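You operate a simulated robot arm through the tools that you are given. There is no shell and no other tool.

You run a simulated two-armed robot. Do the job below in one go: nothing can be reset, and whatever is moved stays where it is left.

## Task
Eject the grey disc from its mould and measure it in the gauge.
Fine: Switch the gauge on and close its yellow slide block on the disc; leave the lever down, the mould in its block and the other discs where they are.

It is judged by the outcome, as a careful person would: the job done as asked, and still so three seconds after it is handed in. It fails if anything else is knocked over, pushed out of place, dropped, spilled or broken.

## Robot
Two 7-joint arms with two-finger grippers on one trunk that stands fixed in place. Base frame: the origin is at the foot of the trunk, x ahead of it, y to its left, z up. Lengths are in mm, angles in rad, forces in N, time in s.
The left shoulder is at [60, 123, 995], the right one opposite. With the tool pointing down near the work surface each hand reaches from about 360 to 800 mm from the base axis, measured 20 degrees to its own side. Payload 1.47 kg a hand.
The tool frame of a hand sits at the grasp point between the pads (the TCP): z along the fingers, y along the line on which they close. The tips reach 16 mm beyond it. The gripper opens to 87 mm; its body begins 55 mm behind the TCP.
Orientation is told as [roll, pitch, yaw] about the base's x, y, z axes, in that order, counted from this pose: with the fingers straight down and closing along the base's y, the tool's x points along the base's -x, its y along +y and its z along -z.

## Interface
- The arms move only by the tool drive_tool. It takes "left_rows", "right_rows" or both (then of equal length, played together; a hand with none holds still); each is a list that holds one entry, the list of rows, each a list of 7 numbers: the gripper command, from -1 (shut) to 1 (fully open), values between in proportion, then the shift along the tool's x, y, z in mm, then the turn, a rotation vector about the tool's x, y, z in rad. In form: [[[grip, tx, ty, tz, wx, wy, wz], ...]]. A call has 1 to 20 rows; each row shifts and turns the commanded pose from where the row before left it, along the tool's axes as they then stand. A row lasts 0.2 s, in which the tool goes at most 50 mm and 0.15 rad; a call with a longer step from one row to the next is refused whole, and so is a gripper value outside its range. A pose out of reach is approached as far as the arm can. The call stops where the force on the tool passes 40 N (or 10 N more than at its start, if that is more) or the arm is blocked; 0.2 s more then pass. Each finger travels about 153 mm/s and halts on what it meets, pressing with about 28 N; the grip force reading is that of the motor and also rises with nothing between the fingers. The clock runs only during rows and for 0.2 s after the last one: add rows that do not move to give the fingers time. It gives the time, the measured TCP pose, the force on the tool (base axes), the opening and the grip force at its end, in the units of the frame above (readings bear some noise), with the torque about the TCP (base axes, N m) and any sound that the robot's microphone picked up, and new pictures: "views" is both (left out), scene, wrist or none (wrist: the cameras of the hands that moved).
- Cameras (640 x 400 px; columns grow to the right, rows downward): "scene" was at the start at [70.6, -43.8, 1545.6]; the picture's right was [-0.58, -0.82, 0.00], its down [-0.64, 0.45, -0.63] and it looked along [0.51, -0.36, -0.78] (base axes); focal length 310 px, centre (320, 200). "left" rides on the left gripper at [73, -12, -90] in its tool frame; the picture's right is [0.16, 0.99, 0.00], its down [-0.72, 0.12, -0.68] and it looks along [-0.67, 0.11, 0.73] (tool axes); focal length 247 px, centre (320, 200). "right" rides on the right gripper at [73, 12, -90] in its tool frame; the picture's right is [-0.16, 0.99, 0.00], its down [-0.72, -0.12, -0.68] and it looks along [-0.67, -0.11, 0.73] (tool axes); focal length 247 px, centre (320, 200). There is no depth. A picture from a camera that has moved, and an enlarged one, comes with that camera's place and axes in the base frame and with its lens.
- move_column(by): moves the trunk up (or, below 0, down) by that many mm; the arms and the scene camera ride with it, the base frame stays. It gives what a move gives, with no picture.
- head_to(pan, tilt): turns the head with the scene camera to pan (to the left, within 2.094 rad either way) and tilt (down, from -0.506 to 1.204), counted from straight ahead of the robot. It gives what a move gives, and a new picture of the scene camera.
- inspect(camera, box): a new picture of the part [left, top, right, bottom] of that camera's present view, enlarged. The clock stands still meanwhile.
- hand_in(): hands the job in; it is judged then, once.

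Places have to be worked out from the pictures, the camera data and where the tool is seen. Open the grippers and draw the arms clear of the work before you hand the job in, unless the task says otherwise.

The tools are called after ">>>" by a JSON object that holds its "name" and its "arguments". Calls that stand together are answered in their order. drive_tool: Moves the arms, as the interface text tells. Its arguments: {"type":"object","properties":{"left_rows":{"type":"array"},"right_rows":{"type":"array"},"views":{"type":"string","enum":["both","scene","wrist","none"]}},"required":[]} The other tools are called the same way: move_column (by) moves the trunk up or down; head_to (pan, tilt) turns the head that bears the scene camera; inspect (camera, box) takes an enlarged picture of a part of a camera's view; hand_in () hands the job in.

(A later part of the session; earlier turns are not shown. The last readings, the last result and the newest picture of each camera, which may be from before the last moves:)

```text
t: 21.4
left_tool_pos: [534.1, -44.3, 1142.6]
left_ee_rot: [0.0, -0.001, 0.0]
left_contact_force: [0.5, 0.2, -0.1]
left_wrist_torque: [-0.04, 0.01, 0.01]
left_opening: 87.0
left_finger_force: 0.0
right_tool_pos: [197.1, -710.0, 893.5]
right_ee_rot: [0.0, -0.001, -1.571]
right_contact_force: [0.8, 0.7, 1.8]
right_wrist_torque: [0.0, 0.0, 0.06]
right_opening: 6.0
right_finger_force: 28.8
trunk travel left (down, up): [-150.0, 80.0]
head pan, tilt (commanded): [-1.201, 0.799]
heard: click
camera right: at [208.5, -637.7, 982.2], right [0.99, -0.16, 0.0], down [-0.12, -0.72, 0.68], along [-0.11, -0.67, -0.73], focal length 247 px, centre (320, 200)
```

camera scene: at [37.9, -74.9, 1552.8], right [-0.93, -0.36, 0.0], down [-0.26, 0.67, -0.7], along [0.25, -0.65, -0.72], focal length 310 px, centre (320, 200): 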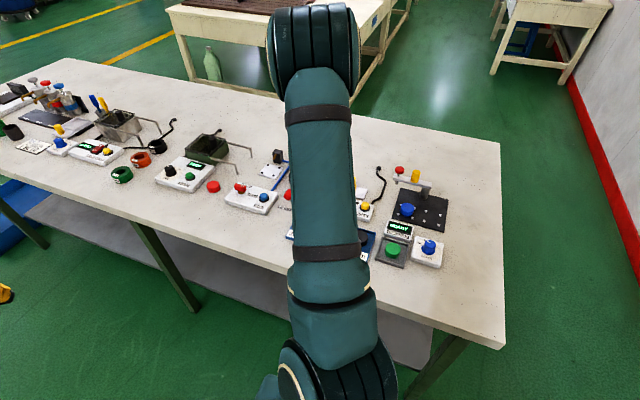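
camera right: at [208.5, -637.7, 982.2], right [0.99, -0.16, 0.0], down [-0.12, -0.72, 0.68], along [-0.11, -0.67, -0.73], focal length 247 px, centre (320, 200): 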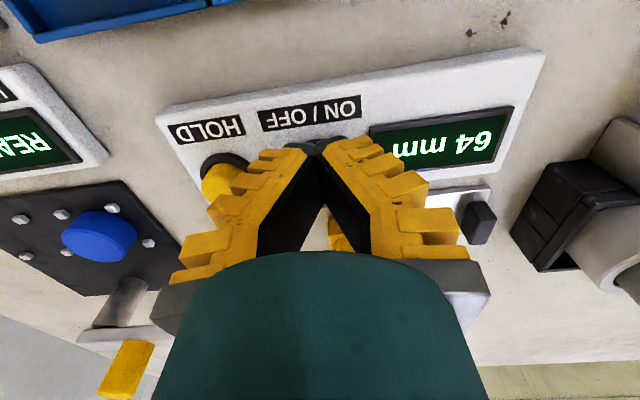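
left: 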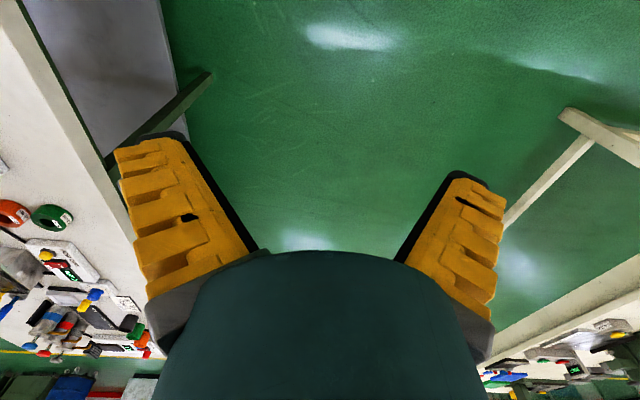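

Click heard and the display now reads "64 mm", so the gauge is on. I'll lift straight up and turn the hand back to yaw 0 so the fingers close along y.

>>> {"name": "drive_tool", "arguments": {"right_rows": [[[-1, 0, 0, -15, 0, 0, 0], [-1, 0, 0, -30, 0, 0, 0], [-1, 0, 0, -35, 0, 0, 0], [-1, 0, 0, -35, 0, 0, 0], [-0.2, 0, 0, 0, 0, 0, -0.1428], [-0.2, 0, 0, 0, 0, 0, -0.1428], [-0.2, 0, 0, 0, 0, 0, -0.1428], [-0.2, 0, 0, 0, 0, 0, -0.1428], [-0.2, 0, 0, 0, 0, 0, -0.1428], [-0.2, 0, 0, 0, 0, 0, -0.1428], [-0.2, 0, 0, 0, 0, 0, -0.1428], [-0.2, 0, 0, 0, 0, 0, -0.1428], [-0.2, 0, 0, 0, 0, 0, -0.1428], [-0.2, 0, 0, 0, 0, 0, -0.1428], [-0.2, 0, 0, 0, 0, 0, -0.1428], [-0.2, 0, 0, 0, 0, 0, 0]]], "views": "both"}}

```text
t: 24.8
left_tool_pos: [533.7, -43.4, 1143.2]
left_ee_rot: [0.0, 0.001, -0.001]
left_contact_force: [-0.5, 0.7, 0.4]
left_wrist_torque: [0.03, -0.01, 0.0]
left_opening: 87.0
left_finger_force: 0.1
right_tool_pos: [196.4, -710.5, 1008.8]
right_ee_rot: [-0.001, 0.0, 0.001]
right_contact_force: [-0.4, -0.1, -0.3]
right_wrist_torque: [0.01, 0.0, -0.01]
right_opening: 40.7
right_finger_force: 4.0
trunk travel left (down, up): [-150.0, 80.0]
head pan, tilt (commanded): [-1.201, 0.799]
camera scene: at [37.8, -75.1, 1552.8], right [-0.93, -0.36, 0.0], down [-0.26, 0.67, -0.7], along [0.25, -0.65, -0.72], focal length 310 px, centre (320, 200)
camera right: at [123.7, -700.5, 1097.3], right [0.16, 0.99, 0.0], down [0.72, -0.11, 0.68], along [0.67, -0.11, -0.73], focal length 247 px, centre (320, 200)
```

scene: 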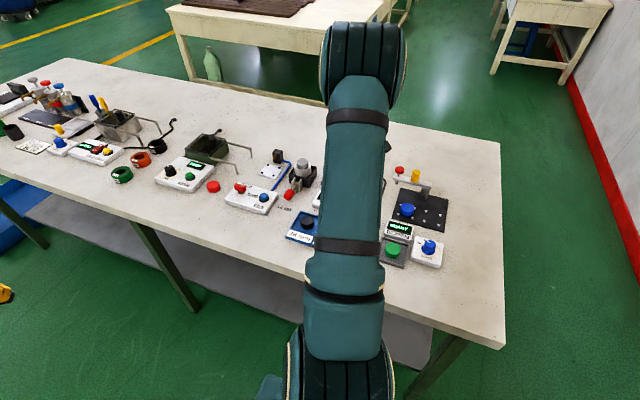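
right: 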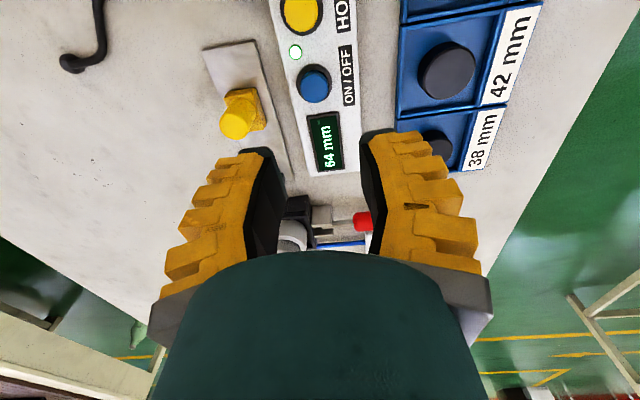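

Yaw is 0 and the gauge is lit (64 mm, green LED). I'll check the disc and lever in the scene camera, which now sees them past the arm.

>>> {"name": "inspect", "arguments": {"camera": "scene", "box": [260, 140, 340, 210]}}

>>> {"name": "inspect", "arguments": {"camera": "right", "box": [190, 20, 400, 255]}}

```text
5.71 times, centred on (300, 175) of scene
camera zoom: at [37.8, -75.1, 1552.8], right [-0.93, -0.36, 0.0], down [-0.26, 0.67, -0.7], along [0.25, -0.65, -0.72], focal length 1773 px, centre (434, 343)
```

zoom: 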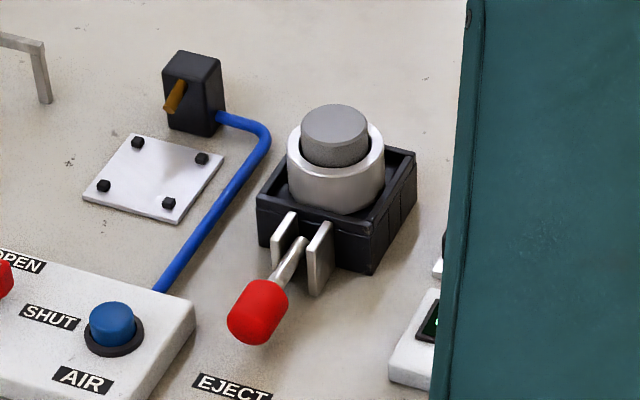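

```text
1.70 times, centred on (295, 138) of right
camera zoom: at [123.7, -700.5, 1097.3], right [0.16, 0.99, 0.0], down [0.72, -0.11, 0.68], along [0.67, -0.11, -0.73], focal length 420 px, centre (363, 306)
```

zoom: 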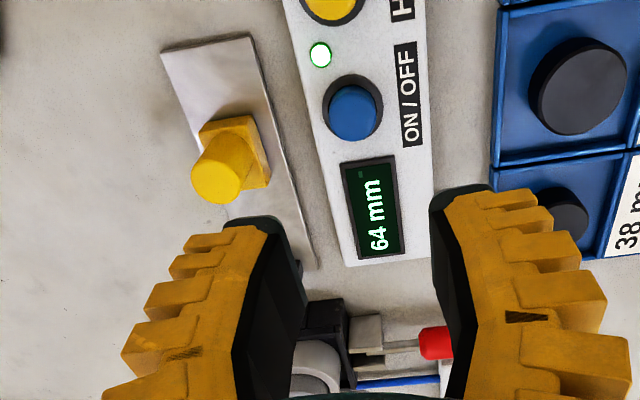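

The disc clearly sticks out ~14–16 mm above the mould ring and the lever is down. Now I'll carry the open gripper to hover above the disc at [375,-783,985].

>>> {"name": "drive_tool", "arguments": {"right_rows": [[[0.0, -35.7, -14.5, 0, 0, 0, 0], [0.0, -35.7, -14.5, 0, 0, 0, 0], [0.0, -35.7, -14.5, 4, 0, 0, 0], [0.0, -35.7, -14.5, 10, 0, 0, 0], [0.0, -35.7, -14.5, 10, 0, 0, 0], [0.0, 0, 0, 0, 0, 0, 0]]], "views": "both"}}

>>> {"name": "inspect", "arguments": {"camera": "right", "box": [230, 100, 420, 260]}}

```text
t: 26.2
left_tool_pos: [534.4, -43.9, 1143.5]
left_ee_rot: [-0.001, -0.001, 0.0]
left_contact_force: [0.5, 0.3, 0.4]
left_wrist_torque: [-0.02, -0.03, -0.03]
left_opening: 87.3
left_finger_force: 0.1
right_tool_pos: [374.6, -780.9, 985.5]
right_ee_rot: [-0.001, 0.0, 0.0]
right_contact_force: [-0.7, -1.1, -0.3]
right_wrist_torque: [-0.04, 0.02, -0.01]
right_opening: 49.3
right_finger_force: 4.1
trunk travel left (down, up): [-150.0, 80.0]
head pan, tilt (commanded): [-1.201, 0.799]
camera scene: at [36.9, -74.3, 1553.0], right [-0.93, -0.36, 0.0], down [-0.26, 0.67, -0.7], along [0.25, -0.65, -0.72], focal length 310 px, centre (320, 200)
camera right: at [300.5, -770.7, 1074.9], right [0.16, 0.99, 0.0], down [0.72, -0.12, 0.68], along [0.67, -0.11, -0.73], focal length 247 px, centre (320, 200)
```

scene: 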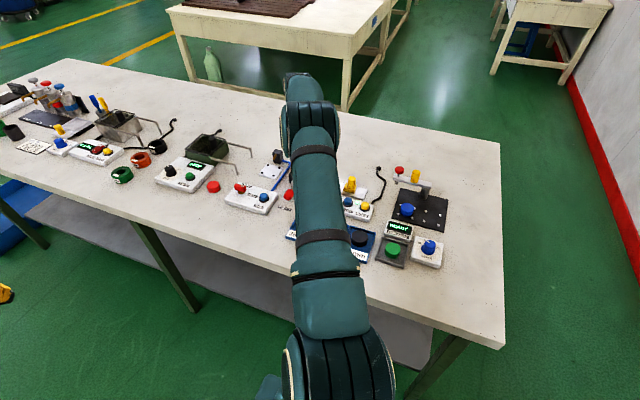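
right: 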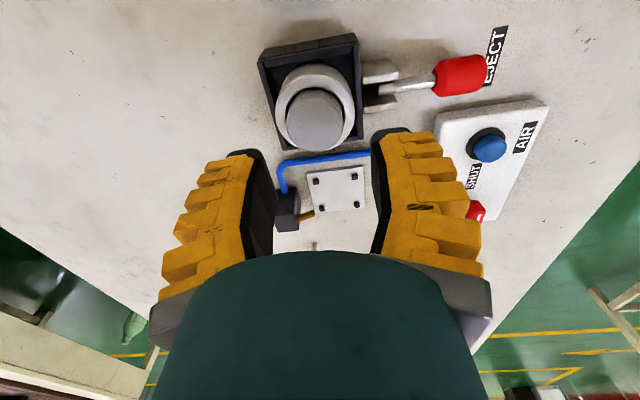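

```text
2.50 times, centred on (325, 180) of right
camera zoom: at [300.5, -770.7, 1074.9], right [0.16, 0.99, 0.0], down [0.72, -0.12, 0.68], along [0.67, -0.11, -0.73], focal length 617 px, centre (308, 250)
```

zoom: 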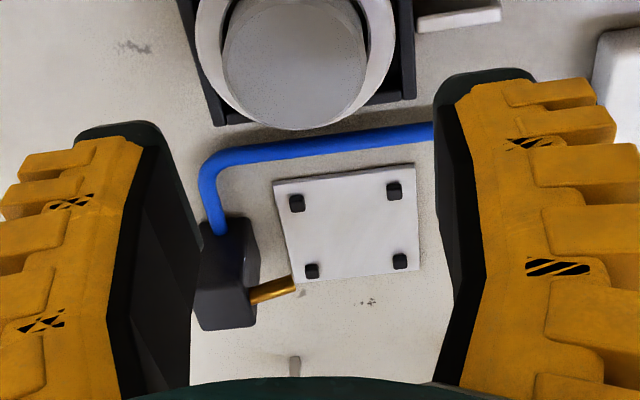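

Reach is fine. I'll enlarge the disc in this view to align precisely.

>>> {"name": "inspect", "arguments": {"camera": "right", "box": [250, 30, 390, 165]}}

```text
2.96 times, centred on (320, 98) of right
camera zoom: at [300.5, -770.7, 1074.9], right [0.16, 0.99, 0.0], down [0.72, -0.12, 0.68], along [0.67, -0.11, -0.73], focal length 732 px, centre (320, 504)
```

zoom: 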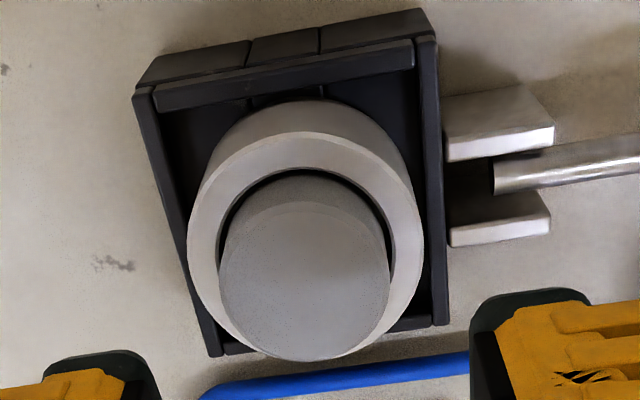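

The disc centre works out to about [373,-786], top z≈923, ring top ≈910. I'll shift to be centred and descend to TCP z≈945, then check.

>>> {"name": "drive_tool", "arguments": {"right_rows": [[[0.0, 1.5, -5, 10, 0, 0, 0], [0.0, 0, 0, 15, 0, 0, 0], [0.0, 0, 0, 15, 0, 0, 0], [0.0, 0, 0, 0, 0, 0, 0]]], "views": "wrist"}}

>>> {"name": "inspect", "arguments": {"camera": "right", "box": [230, 90, 410, 255]}}

```text
t: 27.2
left_tool_pos: [534.3, -43.4, 1143.1]
left_ee_rot: [0.0, -0.002, 0.001]
left_contact_force: [-0.1, -0.7, -0.1]
left_wrist_torque: [0.01, 0.0, -0.01]
left_opening: 87.1
left_finger_force: 0.0
right_tool_pos: [372.6, -789.0, 946.6]
right_ee_rot: [0.0, 0.001, -0.001]
right_contact_force: [-0.1, -0.3, 0.6]
right_wrist_torque: [0.0, -0.01, 0.02]
right_opening: 49.0
right_finger_force: 3.9
trunk travel left (down, up): [-150.0, 80.0]
head pan, tilt (commanded): [-1.201, 0.799]
camera right: at [299.1, -778.1, 1035.3], right [0.16, 0.99, 0.0], down [0.72, -0.12, 0.68], along [0.67, -0.11, -0.73], focal length 247 px, centre (320, 200)
```

right: 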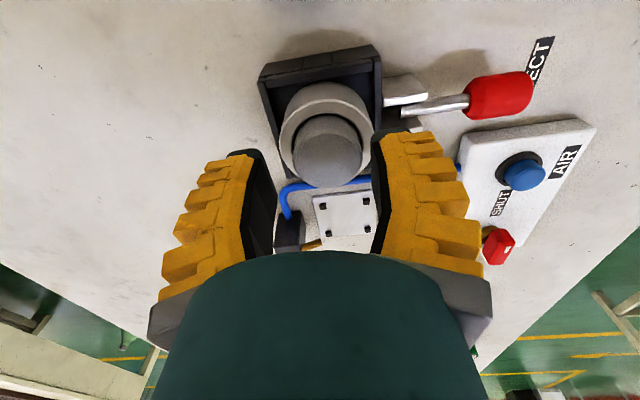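

```text
2.42 times, centred on (320, 172) of right
camera zoom: at [299.1, -778.1, 1035.3], right [0.16, 0.99, 0.0], down [0.72, -0.12, 0.68], along [0.67, -0.11, -0.73], focal length 599 px, centre (320, 267)
```

zoom: 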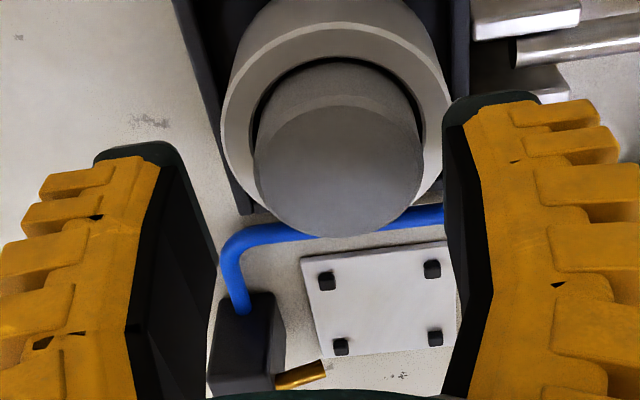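

The disc sits about 4 mm in +y and 2–3 mm in +x of the tool axis. I'll correct and lower to TCP z≈933, where the tips should be just above the ring and ~8 mm down the disc.

>>> {"name": "drive_tool", "arguments": {"right_rows": [[[0.0, -2.5, 4, 4, 0, 0, 0], [0.0, 0, 0, 5, 0, 0, 0], [0.0, 0, 0, 4, 0, 0, 0], [0.0, 0, 0, 0, 0, 0, 0]]], "views": "wrist"}}

>>> {"name": "inspect", "arguments": {"camera": "right", "box": [230, 90, 410, 255]}}

```text
t: 28.2
left_tool_pos: [533.7, -43.7, 1142.9]
left_ee_rot: [-0.001, 0.001, 0.001]
left_contact_force: [0.1, -0.1, 0.3]
left_wrist_torque: [0.02, 0.01, 0.03]
left_opening: 87.1
left_finger_force: 0.1
right_tool_pos: [376.4, -784.7, 932.2]
right_ee_rot: [0.0, -0.001, -0.002]
right_contact_force: [0.4, -1.4, 0.0]
right_wrist_torque: [0.0, -0.01, 0.0]
right_opening: 49.1
right_finger_force: 3.7
trunk travel left (down, up): [-150.0, 80.0]
head pan, tilt (commanded): [-1.201, 0.799]
camera right: at [302.9, -774.2, 1020.9], right [0.16, 0.99, 0.0], down [0.72, -0.12, 0.68], along [0.67, -0.11, -0.73], focal length 247 px, centre (320, 200)
```

right: 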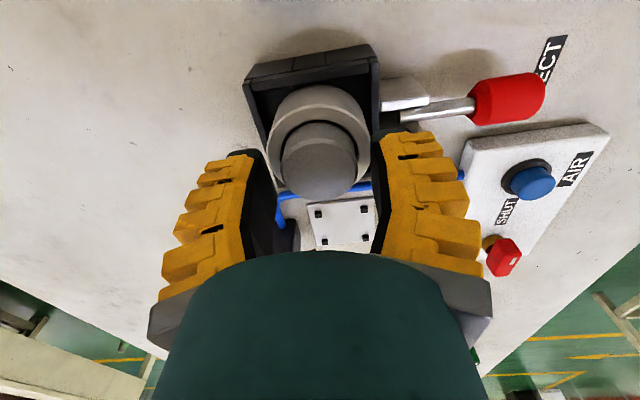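

```text
2.42 times, centred on (320, 172) of right
camera zoom: at [302.9, -774.2, 1020.9], right [0.16, 0.99, 0.0], down [0.72, -0.12, 0.68], along [0.67, -0.11, -0.73], focal length 599 px, centre (320, 267)
```

zoom: 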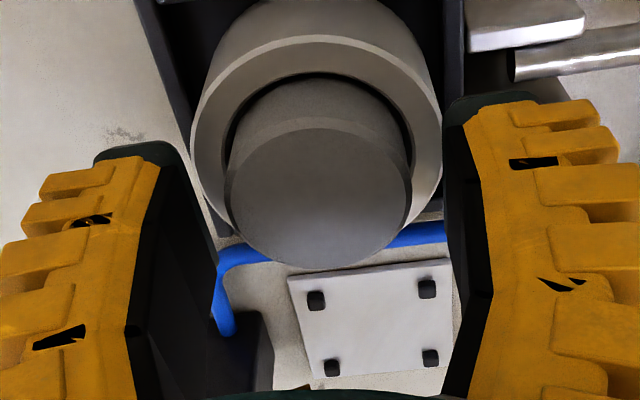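

The disc is now centred between the fingers, and the tips should be ~8 mm below its top and above the ring. I'll close on it.

>>> {"name": "drive_tool", "arguments": {"right_rows": [[[-0.4, 0, 0, 0, 0, 0, 0], [-0.6, 0, 0, 0, 0, 0, 0], [-1, 0, 0, 0, 0, 0, 0], [-1, 0, 0, 0, 0, 0, 0], [-1, 0, 0, 0, 0, 0, 0]]], "views": "wrist"}}

>>> {"name": "inspect", "arguments": {"camera": "right", "box": [230, 90, 410, 255]}}

```text
t: 29.4
left_tool_pos: [533.6, -43.2, 1141.8]
left_ee_rot: [0.0, -0.001, 0.001]
left_contact_force: [1.0, 0.7, -0.6]
left_wrist_torque: [-0.01, 0.01, -0.01]
left_opening: 86.7
left_finger_force: 0.0
right_tool_pos: [376.7, -784.5, 931.0]
right_ee_rot: [0.0, 0.001, -0.001]
right_contact_force: [0.2, -0.9, 1.7]
right_wrist_torque: [-0.02, 0.01, 0.0]
right_opening: 25.8
right_finger_force: 28.1
trunk travel left (down, up): [-150.0, 80.0]
head pan, tilt (commanded): [-1.201, 0.799]
camera right: at [302.8, -774.1, 1021.1], right [0.16, 0.99, 0.0], down [0.72, -0.12, 0.68], along [0.67, -0.11, -0.73], focal length 247 px, centre (320, 200)
```

right: 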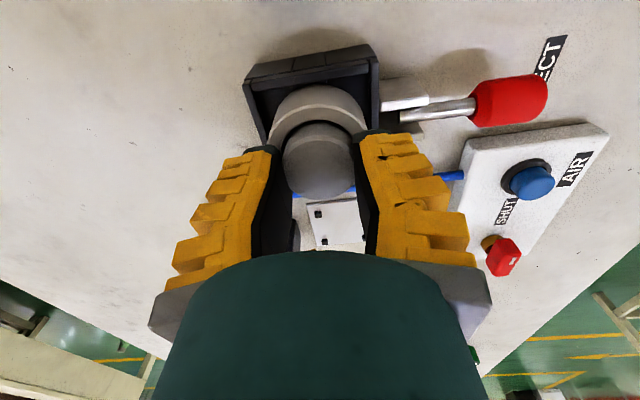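

```text
2.42 times, centred on (320, 172) of right
camera zoom: at [302.8, -774.1, 1021.1], right [0.16, 0.99, 0.0], down [0.72, -0.12, 0.68], along [0.67, -0.11, -0.73], focal length 599 px, centre (320, 267)
```

zoom: 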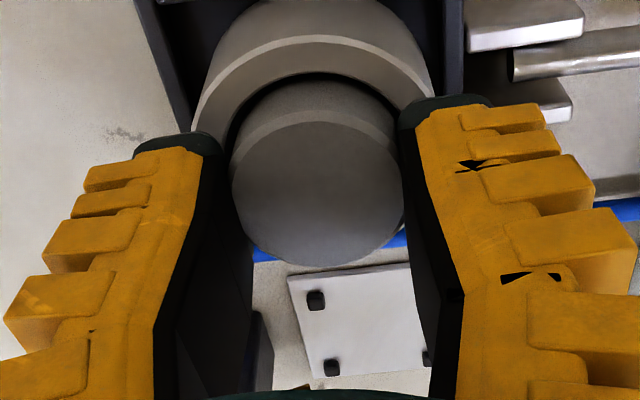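

The fingers stopped on the disc (reading 25.8, 28 N). I'll lift gently 20 mm and check that only the disc comes up.

>>> {"name": "drive_tool", "arguments": {"right_rows": [[[-1, 0, 0, -3, 0, 0, 0], [-1, 0, 0, -5, 0, 0, 0], [-1, 0, 0, -6, 0, 0, 0], [-1, 0, 0, -6, 0, 0, 0], [-1, 0, 0, 0, 0, 0, 0]]], "views": "wrist"}}

>>> {"name": "inspect", "arguments": {"camera": "right", "box": [230, 60, 410, 255]}}

```text
t: 30.6
left_tool_pos: [534.5, -43.6, 1144.3]
left_ee_rot: [0.0, -0.001, 0.001]
left_contact_force: [1.2, 0.2, -1.6]
left_wrist_torque: [0.02, 0.02, 0.0]
left_opening: 87.0
left_finger_force: 0.2
right_tool_pos: [378.0, -784.5, 952.8]
right_ee_rot: [-0.001, -0.001, 0.002]
right_contact_force: [-0.6, -0.9, -0.2]
right_wrist_torque: [0.03, 0.0, 0.02]
right_opening: 24.8
right_finger_force: 28.0
trunk travel left (down, up): [-150.0, 80.0]
head pan, tilt (commanded): [-1.201, 0.799]
camera right: at [303.4, -773.9, 1040.9], right [0.16, 0.99, 0.0], down [0.72, -0.12, 0.68], along [0.67, -0.11, -0.73], focal length 247 px, centre (320, 200)
```

right: 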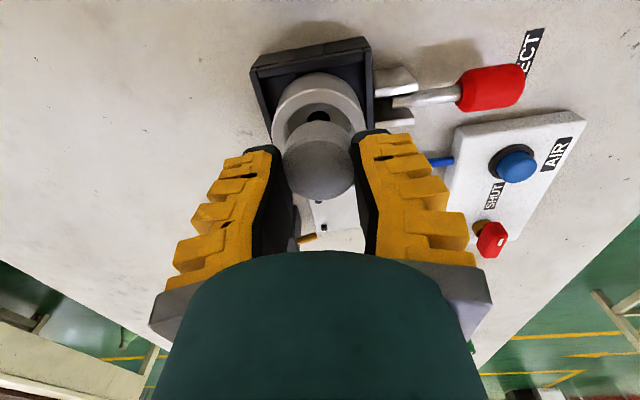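

```text
2.05 times, centred on (320, 158) of right
camera zoom: at [303.4, -773.9, 1040.9], right [0.16, 0.99, 0.0], down [0.72, -0.12, 0.68], along [0.67, -0.11, -0.73], focal length 507 px, centre (320, 287)
```

zoom: 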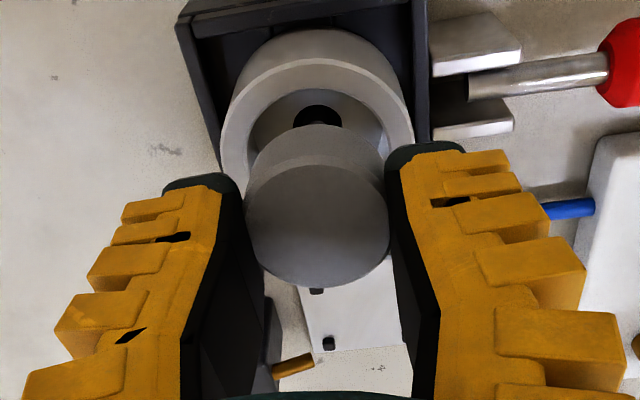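

The disc (~14–15 mm thick) came out alone; the mould stayed in its block. I'll raise it, carry it over the gauge to TCP x≈268, y≈-784.5, and descend to z≈925 to check.

>>> {"name": "drive_tool", "arguments": {"right_rows": [[[-1, 0, 0, -15, 0, 0, 0], [-1, 5, 0, -15, 0, 0, 0], [-1, 20, 0, 0, 0, 0, 0], [-1, 25, 0, 0, 0, 0, 0], [-1, 25, 0, 0, 0, 0, 0], [-1, 20, 0, 0, 0, 0, 0], [-1, 15, 0, 10, 0, 0, 0], [-1, 0, 0, 20, 0, 0, 0], [-1, 0, 0, 0, 0, 0, 0]]], "views": "both"}}

>>> {"name": "inspect", "arguments": {"camera": "right", "box": [200, 40, 440, 255]}}

```text
t: 32.6
left_tool_pos: [533.1, -44.0, 1142.9]
left_ee_rot: [-0.001, -0.001, 0.0]
left_contact_force: [0.3, -0.6, 1.1]
left_wrist_torque: [-0.02, -0.03, -0.03]
left_opening: 87.1
left_finger_force: 0.0
right_tool_pos: [267.0, -787.4, 954.1]
right_ee_rot: [0.001, -0.001, 0.001]
right_contact_force: [-0.1, 0.3, 0.2]
right_wrist_torque: [-0.06, 0.0, 0.03]
right_opening: 24.2
right_finger_force: 28.4
trunk travel left (down, up): [-150.0, 80.0]
head pan, tilt (commanded): [-1.201, 0.799]
camera scene: at [37.5, -74.8, 1552.9], right [-0.93, -0.36, 0.0], down [-0.26, 0.67, -0.7], along [0.25, -0.65, -0.72], focal length 310 px, centre (320, 200)
camera right: at [192.9, -775.7, 1042.7], right [0.16, 0.99, 0.0], down [0.72, -0.12, 0.68], along [0.67, -0.11, -0.73], focal length 247 px, centre (320, 200)
```

scene: 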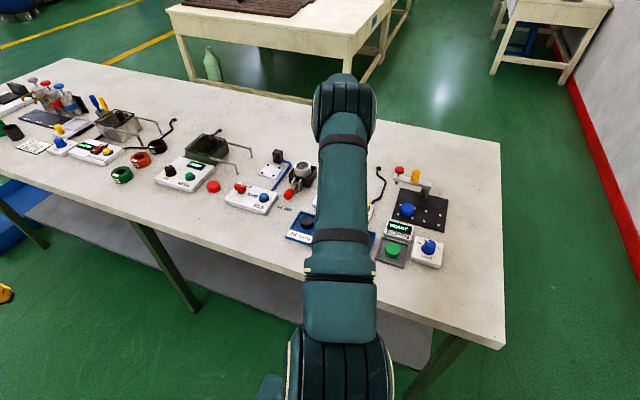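
right: 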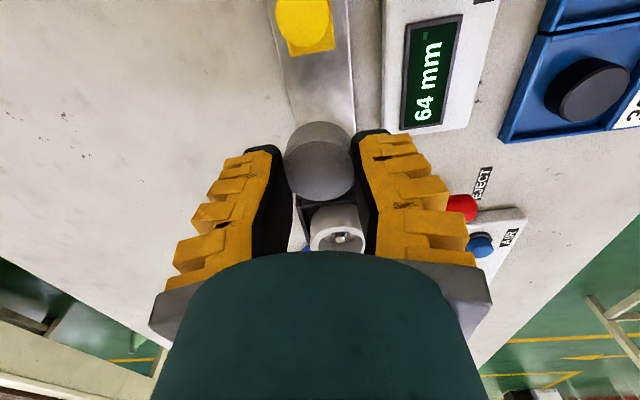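

```text
1.86 times, centred on (320, 148) of right
camera zoom: at [192.9, -775.7, 1042.7], right [0.16, 0.99, 0.0], down [0.72, -0.12, 0.68], along [0.67, -0.11, -0.73], focal length 460 px, centre (320, 298)
```

zoom: 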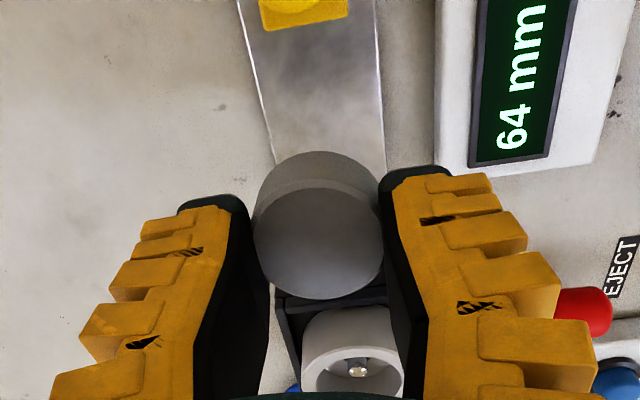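

The disc hangs level over the plate, slightly (~2 mm) to -y of its centreline; the display panel top works out to z≈868. The fingers are thick (~25 mm), so I'll bias 2.5 mm more to -y for clearance from the panel and lower to z≈896.

>>> {"name": "drive_tool", "arguments": {"right_rows": [[[-1, 0, -2.5, 12, 0, 0, 0], [-1, 0, 0, 16, 0, 0, 0], [-1, 0, 0, 16, 0, 0, 0], [-1, 0, 0, 10, 0, 0, 0], [-1, 0, 0, 4, 0, 0, 0], [-1, 0, 0, 0, 0, 0, 0]]], "views": "wrist"}}

>>> {"name": "inspect", "arguments": {"camera": "right", "box": [200, 60, 440, 255]}}

```text
t: 34.0
left_tool_pos: [534.3, -42.7, 1143.3]
left_ee_rot: [-0.002, -0.002, 0.0]
left_contact_force: [-0.3, 0.8, 0.6]
left_wrist_torque: [0.02, 0.0, 0.01]
left_opening: 87.0
left_finger_force: 0.1
right_tool_pos: [266.4, -786.9, 892.9]
right_ee_rot: [0.0, -0.001, 0.001]
right_contact_force: [-0.1, 0.3, -0.2]
right_wrist_torque: [-0.02, 0.0, -0.01]
right_opening: 24.3
right_finger_force: 27.7
trunk travel left (down, up): [-150.0, 80.0]
head pan, tilt (commanded): [-1.201, 0.799]
camera right: at [192.9, -776.3, 981.5], right [0.16, 0.99, 0.0], down [0.72, -0.12, 0.68], along [0.67, -0.11, -0.73], focal length 247 px, centre (320, 200)
```

right: 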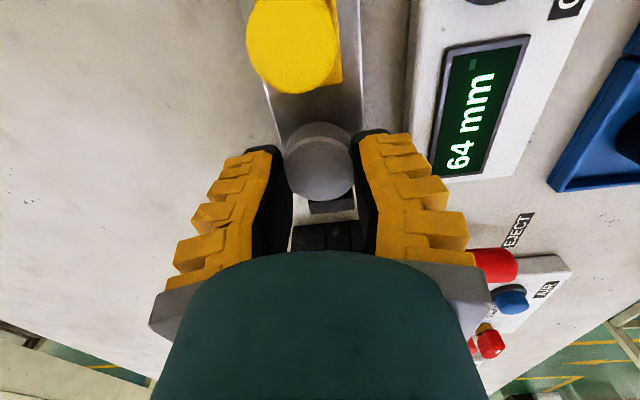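

```text
2.05 times, centred on (320, 158) of right
camera zoom: at [192.9, -776.3, 981.5], right [0.16, 0.99, 0.0], down [0.72, -0.12, 0.68], along [0.67, -0.11, -0.73], focal length 507 px, centre (320, 287)
```

zoom: 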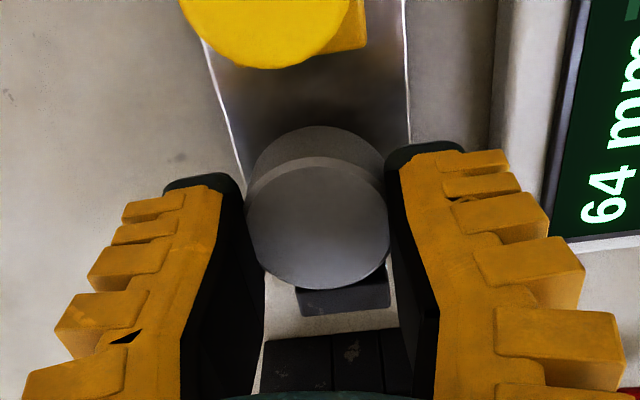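

The anvil is visible just beyond the disc with clear space, and the disc is about 2 mm off the gauge axis. I'll shift 2.5 mm more to -y for panel clearance and creep down, watching for contact force.

>>> {"name": "drive_tool", "arguments": {"right_rows": [[[-1, 0, -2.5, 0, 0, 0, 0], [-1, 0, 0, 2, 0, 0, 0], [-1, 0, 0, 2, 0, 0, 0], [-1, 0, 0, 2, 0, 0, 0], [-1, 0, 0, 0, 0, 0, 0]]], "views": "wrist"}}

>>> {"name": "inspect", "arguments": {"camera": "right", "box": [200, 60, 440, 255]}}

```text
t: 35.2
left_tool_pos: [534.5, -44.3, 1142.5]
left_ee_rot: [-0.001, -0.001, 0.0]
left_contact_force: [0.3, -0.1, 0.4]
left_wrist_torque: [-0.02, 0.01, -0.01]
left_opening: 87.0
left_finger_force: 0.1
right_tool_pos: [267.5, -790.2, 887.7]
right_ee_rot: [0.0, 0.001, -0.001]
right_contact_force: [0.0, -0.7, -0.7]
right_wrist_torque: [0.0, 0.01, 0.0]
right_opening: 24.4
right_finger_force: 27.7
trunk travel left (down, up): [-150.0, 80.0]
head pan, tilt (commanded): [-1.201, 0.799]
camera right: at [194.0, -778.7, 976.7], right [0.16, 0.99, 0.0], down [0.72, -0.12, 0.68], along [0.67, -0.11, -0.73], focal length 247 px, centre (320, 200)
```

right: 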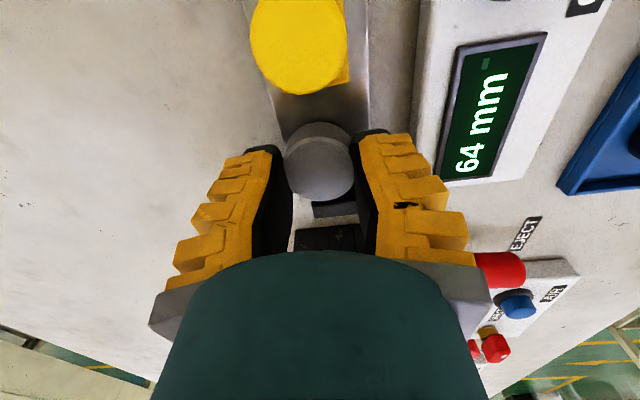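

```text
2.05 times, centred on (320, 158) of right
camera zoom: at [194.0, -778.7, 976.7], right [0.16, 0.99, 0.0], down [0.72, -0.12, 0.68], along [0.67, -0.11, -0.73], focal length 507 px, centre (320, 287)
```

zoom: 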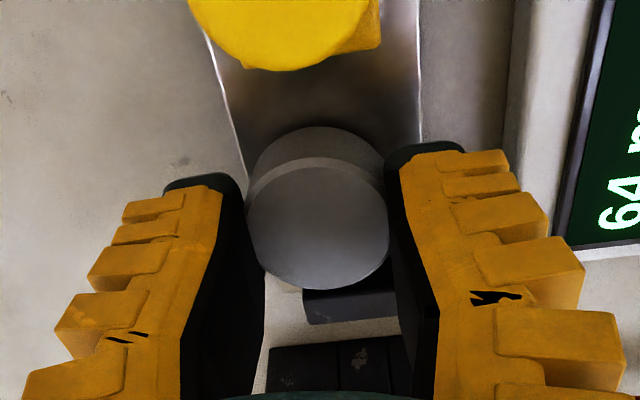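

No contact yet at TCP 887.7. I'll go on in 1.5 mm steps.

>>> {"name": "drive_tool", "arguments": {"right_rows": [[[-1, 0, 0, 1.5, 0, 0, 0], [-1, 0, 0, 1.5, 0, 0, 0], [-1, 0, 0, 0, 0, 0, 0]]], "views": "none"}}

```text
t: 36.0
left_tool_pos: [533.9, -42.8, 1142.5]
left_ee_rot: [0.001, 0.0, -0.001]
left_contact_force: [-0.2, 0.0, -0.5]
left_wrist_torque: [0.0, 0.01, -0.01]
left_opening: 86.9
left_finger_force: 0.0
right_tool_pos: [267.1, -790.0, 885.8]
right_ee_rot: [-0.002, 0.0, 0.001]
right_contact_force: [0.9, -0.2, 5.6]
right_wrist_torque: [-0.08, 0.09, -0.03]
right_opening: 24.3
right_finger_force: 28.0
trunk travel left (down, up): [-150.0, 80.0]
head pan, tilt (commanded): [-1.201, 0.799]
```

A 5.6 N upward force shows the disc resting on the gauge plate. I'll open the fingers just enough to release, then check.

>>> {"name": "drive_tool", "arguments": {"right_rows": [[[-0.5, 0, 0, 0, 0, 0, 0], [-0.45, 0, 0, 0, 0, 0, 0], [-0.4, 0, 0, 0, 0, 0, 0], [-0.4, 0, 0, 0, 0, 0, 0]]], "views": "wrist"}}

>>> {"name": "inspect", "arguments": {"camera": "right", "box": [200, 60, 440, 255]}}

```text
t: 37.0
left_tool_pos: [533.9, -43.3, 1142.8]
left_ee_rot: [0.001, 0.0, 0.001]
left_contact_force: [0.0, -1.0, -0.1]
left_wrist_torque: [-0.03, 0.0, -0.02]
left_opening: 87.1
left_finger_force: 0.1
right_tool_pos: [267.2, -788.4, 884.7]
right_ee_rot: [-0.001, 0.0, 0.001]
right_contact_force: [-0.2, 0.4, 1.3]
right_wrist_torque: [0.01, 0.04, 0.02]
right_opening: 28.0
right_finger_force: 27.9
trunk travel left (down, up): [-150.0, 80.0]
head pan, tilt (commanded): [-1.201, 0.799]
camera right: at [193.5, -778.6, 973.5], right [0.16, 0.99, 0.0], down [0.72, -0.12, 0.68], along [0.67, -0.11, -0.73], focal length 247 px, centre (320, 200)
```

right: 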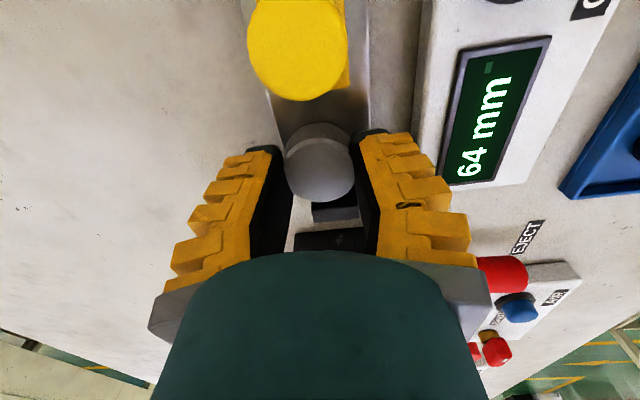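

```text
2.05 times, centred on (320, 158) of right
camera zoom: at [193.5, -778.6, 973.5], right [0.16, 0.99, 0.0], down [0.72, -0.12, 0.68], along [0.67, -0.11, -0.73], focal length 507 px, centre (320, 287)
```

zoom: 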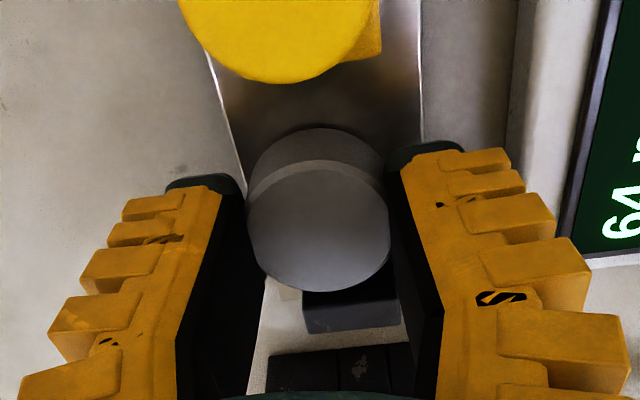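

The opening stopped at 28.0 although -0.4 should give ~32, and the motor reads 28 N. I'll hold one moment at the same command to see whether it settles.

>>> {"name": "drive_tool", "arguments": {"right_rows": [[[-0.4, 0, 0, 0, 0, 0, 0], [-0.4, 0, 0, 0, 0, 0, 0], [-0.4, 0, 0, 0, 0, 0, 0]]], "views": "none"}}

>>> {"name": "inspect", "arguments": {"camera": "right", "box": [250, 110, 420, 230]}}

```text
t: 37.8
left_tool_pos: [534.3, -44.2, 1143.5]
left_ee_rot: [-0.001, -0.001, 0.001]
left_contact_force: [0.2, 0.8, -0.3]
left_wrist_torque: [0.02, 0.0, -0.01]
left_opening: 87.2
left_finger_force: 0.0
right_tool_pos: [267.1, -789.8, 884.5]
right_ee_rot: [-0.001, -0.001, 0.001]
right_contact_force: [0.2, 0.0, 0.0]
right_wrist_torque: [-0.01, 0.02, 0.02]
right_opening: 27.5
right_finger_force: 28.5
trunk travel left (down, up): [-150.0, 80.0]
head pan, tilt (commanded): [-1.201, 0.799]
```

```text
3.33 times, centred on (335, 170) of right
camera zoom: at [193.7, -778.7, 973.6], right [0.16, 0.99, 0.0], down [0.72, -0.12, 0.68], along [0.67, -0.11, -0.73], focal length 823 px, centre (270, 300)
```

zoom: 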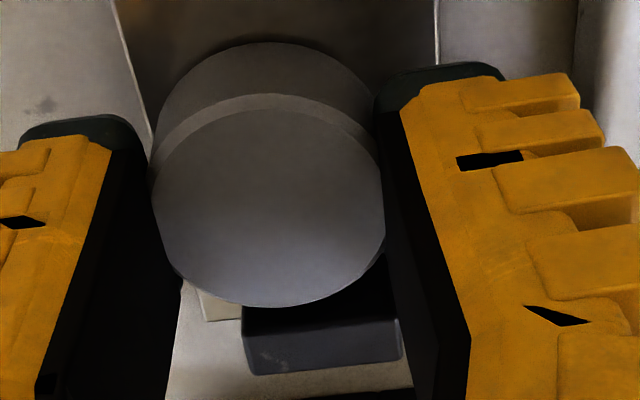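

It doesn't settle, but there's no sideways force on the hand, so the fingers may simply still be lightly gripping. I'll open a touch more (-0.33) and compare reading and force.

>>> {"name": "drive_tool", "arguments": {"right_rows": [[[-0.36, 0, 0, 0, 0, 0, 0], [-0.33, 0, 0, 0, 0, 0, 0], [-0.33, 0, 0, 0, 0, 0, 0]]], "views": "none"}}

>>> {"name": "inspect", "arguments": {"camera": "right", "box": [250, 110, 420, 230]}}

```text
t: 38.6
left_tool_pos: [534.4, -44.6, 1142.5]
left_ee_rot: [0.001, 0.0, 0.0]
left_contact_force: [-0.5, -0.6, -0.5]
left_wrist_torque: [0.05, -0.02, -0.03]
left_opening: 86.8
left_finger_force: 0.1
right_tool_pos: [266.9, -790.3, 885.4]
right_ee_rot: [-0.003, 0.0, 0.001]
right_contact_force: [-0.2, 0.5, -0.1]
right_wrist_torque: [-0.01, -0.01, 0.0]
right_opening: 33.5
right_finger_force: 4.5
trunk travel left (down, up): [-150.0, 80.0]
head pan, tilt (commanded): [-1.201, 0.799]
```

```text
3.33 times, centred on (335, 170) of right
camera zoom: at [193.7, -778.5, 974.2], right [0.16, 0.99, 0.0], down [0.72, -0.12, 0.68], along [0.67, -0.11, -0.73], focal length 823 px, centre (270, 300)
```

zoom: 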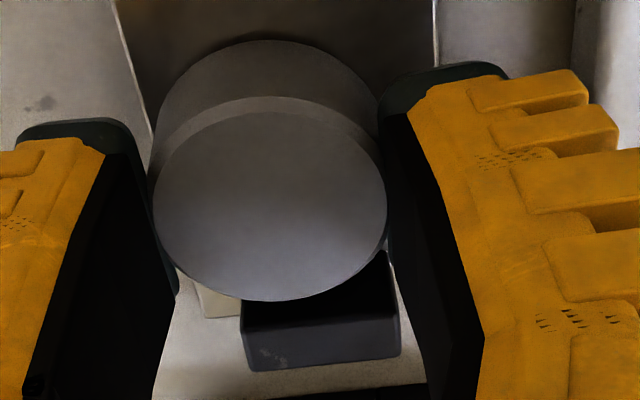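

Now it's free (33.5, 4.5 N, no side force) and the disc sits on the plate. I'll lift slowly and check that the disc stays.

>>> {"name": "drive_tool", "arguments": {"right_rows": [[[-0.33, 0, 0, -3, 0, 0, 0], [-0.33, 0, 0, -4, 0, 0, 0], [-0.33, 0, 0, -6, 0, 0, 0], [-0.33, 0, 0, -10, 0, 0, 0], [-0.33, 0, 0, -15, 0, 0, 0], [-0.33, 0, 0, 0, 0, 0, 0]]], "views": "wrist"}}

>>> {"name": "inspect", "arguments": {"camera": "right", "box": [200, 40, 440, 255]}}

```text
t: 40.0
left_tool_pos: [535.0, -43.7, 1143.7]
left_ee_rot: [-0.001, 0.0, 0.001]
left_contact_force: [0.1, 0.3, -0.1]
left_wrist_torque: [0.05, -0.03, 0.02]
left_opening: 86.8
left_finger_force: 0.1
right_tool_pos: [268.2, -789.3, 923.5]
right_ee_rot: [0.003, 0.0, 0.0]
right_contact_force: [-0.3, 0.0, -0.3]
right_wrist_torque: [0.03, 0.03, -0.02]
right_opening: 35.0
right_finger_force: 4.2
trunk travel left (down, up): [-150.0, 80.0]
head pan, tilt (commanded): [-1.201, 0.799]
camera right: at [194.2, -779.2, 1012.6], right [0.16, 0.99, 0.0], down [0.72, -0.12, 0.68], along [0.67, -0.11, -0.73], focal length 247 px, centre (320, 200)
```

right: 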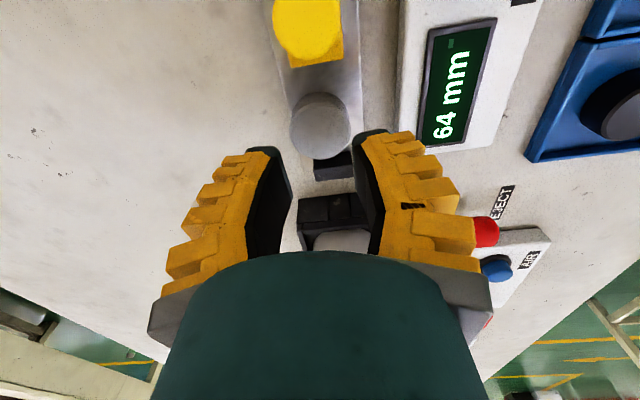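

```text
1.86 times, centred on (320, 148) of right
camera zoom: at [194.2, -779.2, 1012.6], right [0.16, 0.99, 0.0], down [0.72, -0.12, 0.68], along [0.67, -0.11, -0.73], focal length 460 px, centre (320, 298)
```

zoom: 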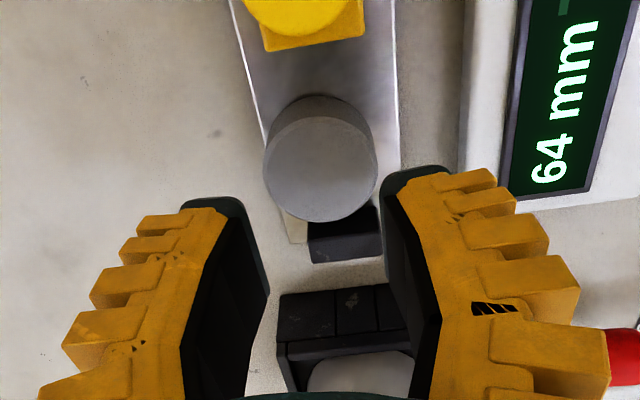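

The disc rests on the plate between slide and anvil (centre ≈[263,-790]). Next I'll close the fingers and fly over to the -x side of the yellow peg so I can push it toward +x.

>>> {"name": "drive_tool", "arguments": {"right_rows": [[[-0.33, 0, 0, -20, 0, 0, 0], [-1, 0, 0, -20, 0, 0, 0], [-1, 30, -4, 0, 0, 0, 0], [-1, 30, -4, 0, 0, 0, 0], [-1, 31, -4, 0, 0, 0, 0], [-1, 0, 0, 0, 0, 0, 0]]], "views": "both"}}

>>> {"name": "inspect", "arguments": {"camera": "right", "box": [200, 80, 440, 260]}}

```text
t: 41.4
left_tool_pos: [534.6, -43.7, 1143.7]
left_ee_rot: [-0.001, 0.0, 0.0]
left_contact_force: [-0.3, -0.1, 1.1]
left_wrist_torque: [0.02, 0.0, -0.04]
left_opening: 87.1
left_finger_force: 0.0
right_tool_pos: [174.5, -798.8, 963.3]
right_ee_rot: [-0.002, 0.0, 0.0]
right_contact_force: [0.4, -1.2, -0.2]
right_wrist_torque: [0.02, 0.01, -0.01]
right_opening: 0.1
right_finger_force: 27.8
trunk travel left (down, up): [-150.0, 80.0]
head pan, tilt (commanded): [-1.201, 0.799]
camera scene: at [38.4, -75.2, 1552.8], right [-0.93, -0.36, 0.0], down [-0.26, 0.67, -0.7], along [0.25, -0.65, -0.72], focal length 310 px, centre (320, 200)
camera right: at [102.2, -788.9, 1052.9], right [0.16, 0.99, 0.0], down [0.72, -0.12, 0.68], along [0.67, -0.11, -0.73], focal length 247 px, centre (320, 200)
```

scene: 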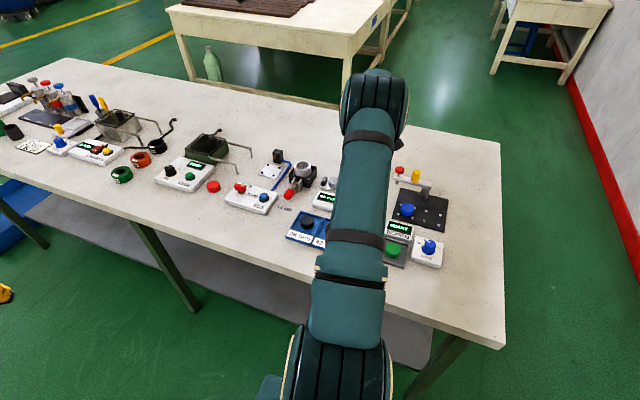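
right: 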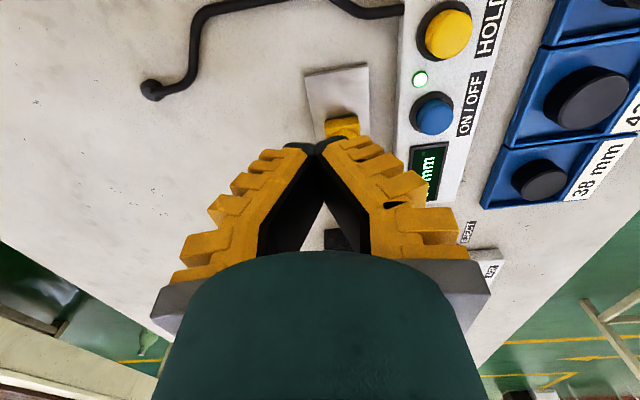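

```text
2.22 times, centred on (320, 170) of right
camera zoom: at [102.2, -788.9, 1052.9], right [0.16, 0.99, 0.0], down [0.72, -0.12, 0.68], along [0.67, -0.11, -0.73], focal length 549 px, centre (320, 267)
```

zoom: 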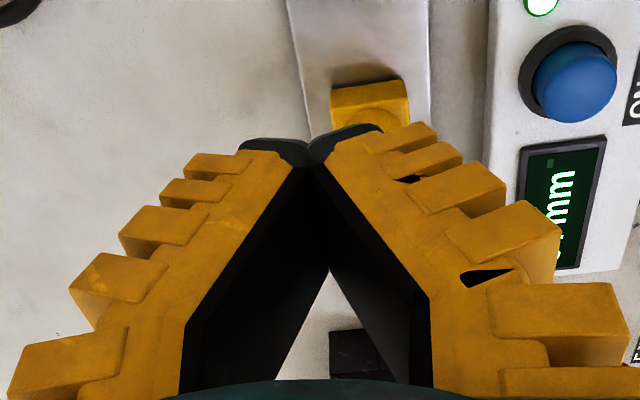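

The slide block's back face is at x≈192, top z≈878, and my closed fingers (x 165–185) are clear behind it. I'll descend so the tips are at z≈885, behind the peg but above the block.

>>> {"name": "drive_tool", "arguments": {"right_rows": [[[-1, 2, -2, 15, 0, 0, 0], [-1, 0, 0, 20, 0, 0, 0], [-1, 0, 0, 18, 0, 0, 0], [-1, 0, 0, 8, 0, 0, 0], [-1, 0, 0, 0, 0, 0, 0]]], "views": "both"}}

>>> {"name": "inspect", "arguments": {"camera": "right", "box": [200, 80, 440, 260]}}

```text
t: 42.6
left_tool_pos: [534.2, -43.0, 1141.8]
left_ee_rot: [0.002, 0.0, 0.001]
left_contact_force: [0.1, 0.0, 0.2]
left_wrist_torque: [-0.02, -0.03, 0.04]
left_opening: 87.1
left_finger_force: 0.1
right_tool_pos: [174.1, -803.8, 902.3]
right_ee_rot: [0.0, 0.0, -0.001]
right_contact_force: [-0.5, 0.0, -0.3]
right_wrist_torque: [-0.05, 0.02, 0.01]
right_opening: 0.1
right_finger_force: 28.5
trunk travel left (down, up): [-150.0, 80.0]
head pan, tilt (commanded): [-1.201, 0.799]
camera scene: at [37.9, -75.1, 1552.8], right [-0.93, -0.36, 0.0], down [-0.26, 0.67, -0.7], along [0.25, -0.65, -0.72], focal length 310 px, centre (320, 200)
camera right: at [101.2, -792.9, 991.3], right [0.16, 0.99, 0.0], down [0.72, -0.12, 0.68], along [0.67, -0.11, -0.73], focal length 247 px, centre (320, 200)
```

scene: 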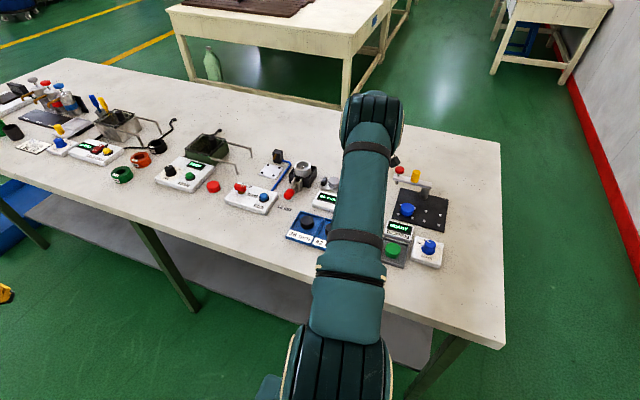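
right: 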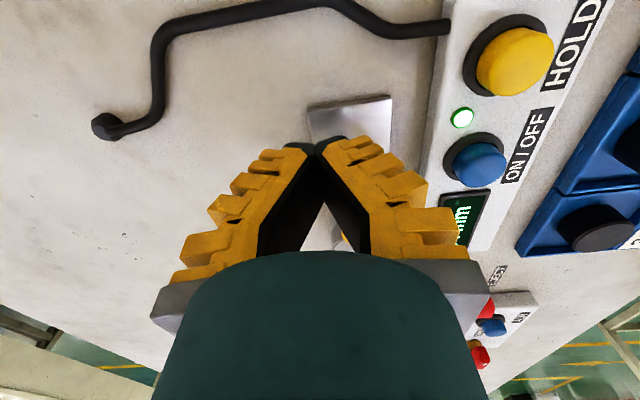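

```text
2.22 times, centred on (320, 170) of right
camera zoom: at [101.2, -792.9, 991.3], right [0.16, 0.99, 0.0], down [0.72, -0.12, 0.68], along [0.67, -0.11, -0.73], focal length 549 px, centre (320, 267)
```

zoom: 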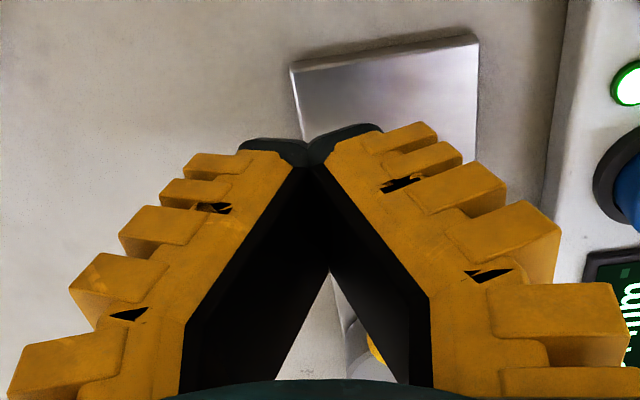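

The hand is behind the peg. I'll check in the scene view what can be seen of the gauge for monitoring.

>>> {"name": "inspect", "arguments": {"camera": "scene", "box": [260, 140, 440, 260]}}

```text
3.33 times, centred on (350, 200) of scene
camera zoom: at [37.9, -75.1, 1552.8], right [-0.93, -0.36, 0.0], down [-0.26, 0.67, -0.7], along [0.25, -0.65, -0.72], focal length 1034 px, centre (220, 200)
```

zoom: 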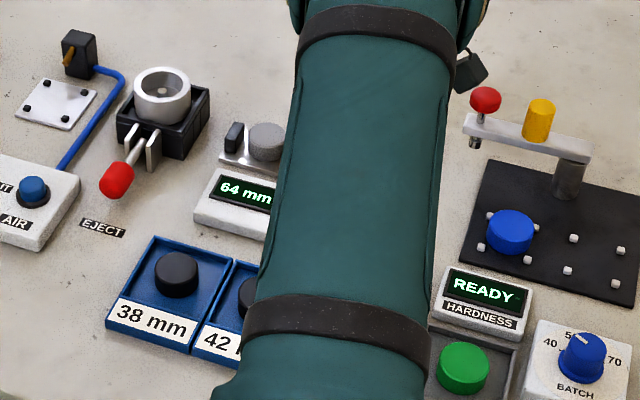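

The scene camera sees the disc, anvil and the "64 mm" display well, the mould is in place and the lever is down. I'll now push in +x in small steps.

>>> {"name": "drive_tool", "arguments": {"right_rows": [[[-1, -6, 0, 0, 0, 0, 0], [-1, -4, 0, 0, 0, 0, 0], [-1, -4, 0, 0, 0, 0, 0], [-1, -4, 0, 0, 0, 0, 0], [-1, -3, 0, 0, 0, 0, 0], [-1, 0, 0, 0, 0, 0, 0]]], "views": "none"}}

>>> {"name": "inspect", "arguments": {"camera": "scene", "box": [290, 150, 370, 220]}}

>>> {"name": "inspect", "arguments": {"camera": "right", "box": [200, 80, 440, 260]}}

```text
t: 44.0
left_tool_pos: [533.8, -43.4, 1143.3]
left_ee_rot: [0.001, 0.0, 0.0]
left_contact_force: [0.1, -0.7, -0.5]
left_wrist_torque: [0.01, -0.03, -0.01]
left_opening: 87.1
left_finger_force: 0.2
right_tool_pos: [196.6, -803.4, 901.3]
right_ee_rot: [0.0, 0.0, -0.002]
right_contact_force: [0.1, 0.9, -0.1]
right_wrist_torque: [-0.02, 0.01, 0.02]
right_opening: 0.0
right_finger_force: 28.2
trunk travel left (down, up): [-150.0, 80.0]
head pan, tilt (commanded): [-1.201, 0.799]
```

```text
5.71 times, centred on (330, 185) of scene
camera zoom: at [37.7, -75.1, 1552.8], right [-0.93, -0.36, 0.0], down [-0.26, 0.67, -0.7], along [0.25, -0.65, -0.72], focal length 1773 px, centre (263, 286)
```

zoom: 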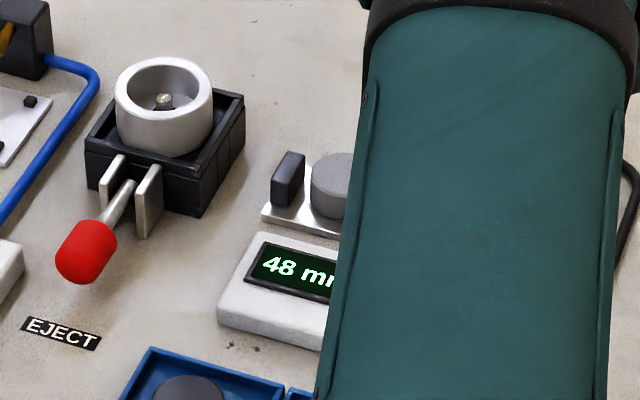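

```text
2.22 times, centred on (320, 170) of right
camera zoom: at [122.4, -792.2, 990.8], right [0.16, 0.99, 0.0], down [0.72, -0.12, 0.68], along [0.67, -0.11, -0.73], focal length 549 px, centre (320, 267)
```

zoom: 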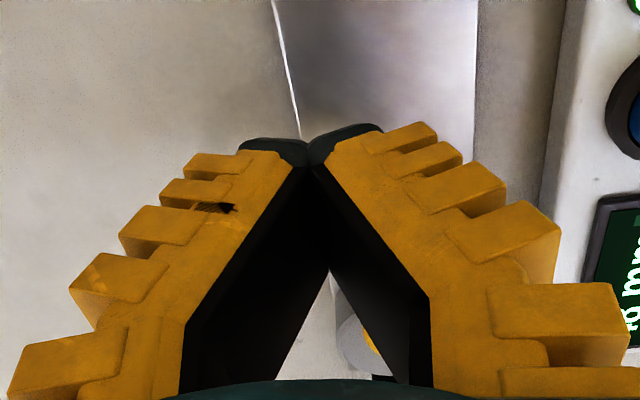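

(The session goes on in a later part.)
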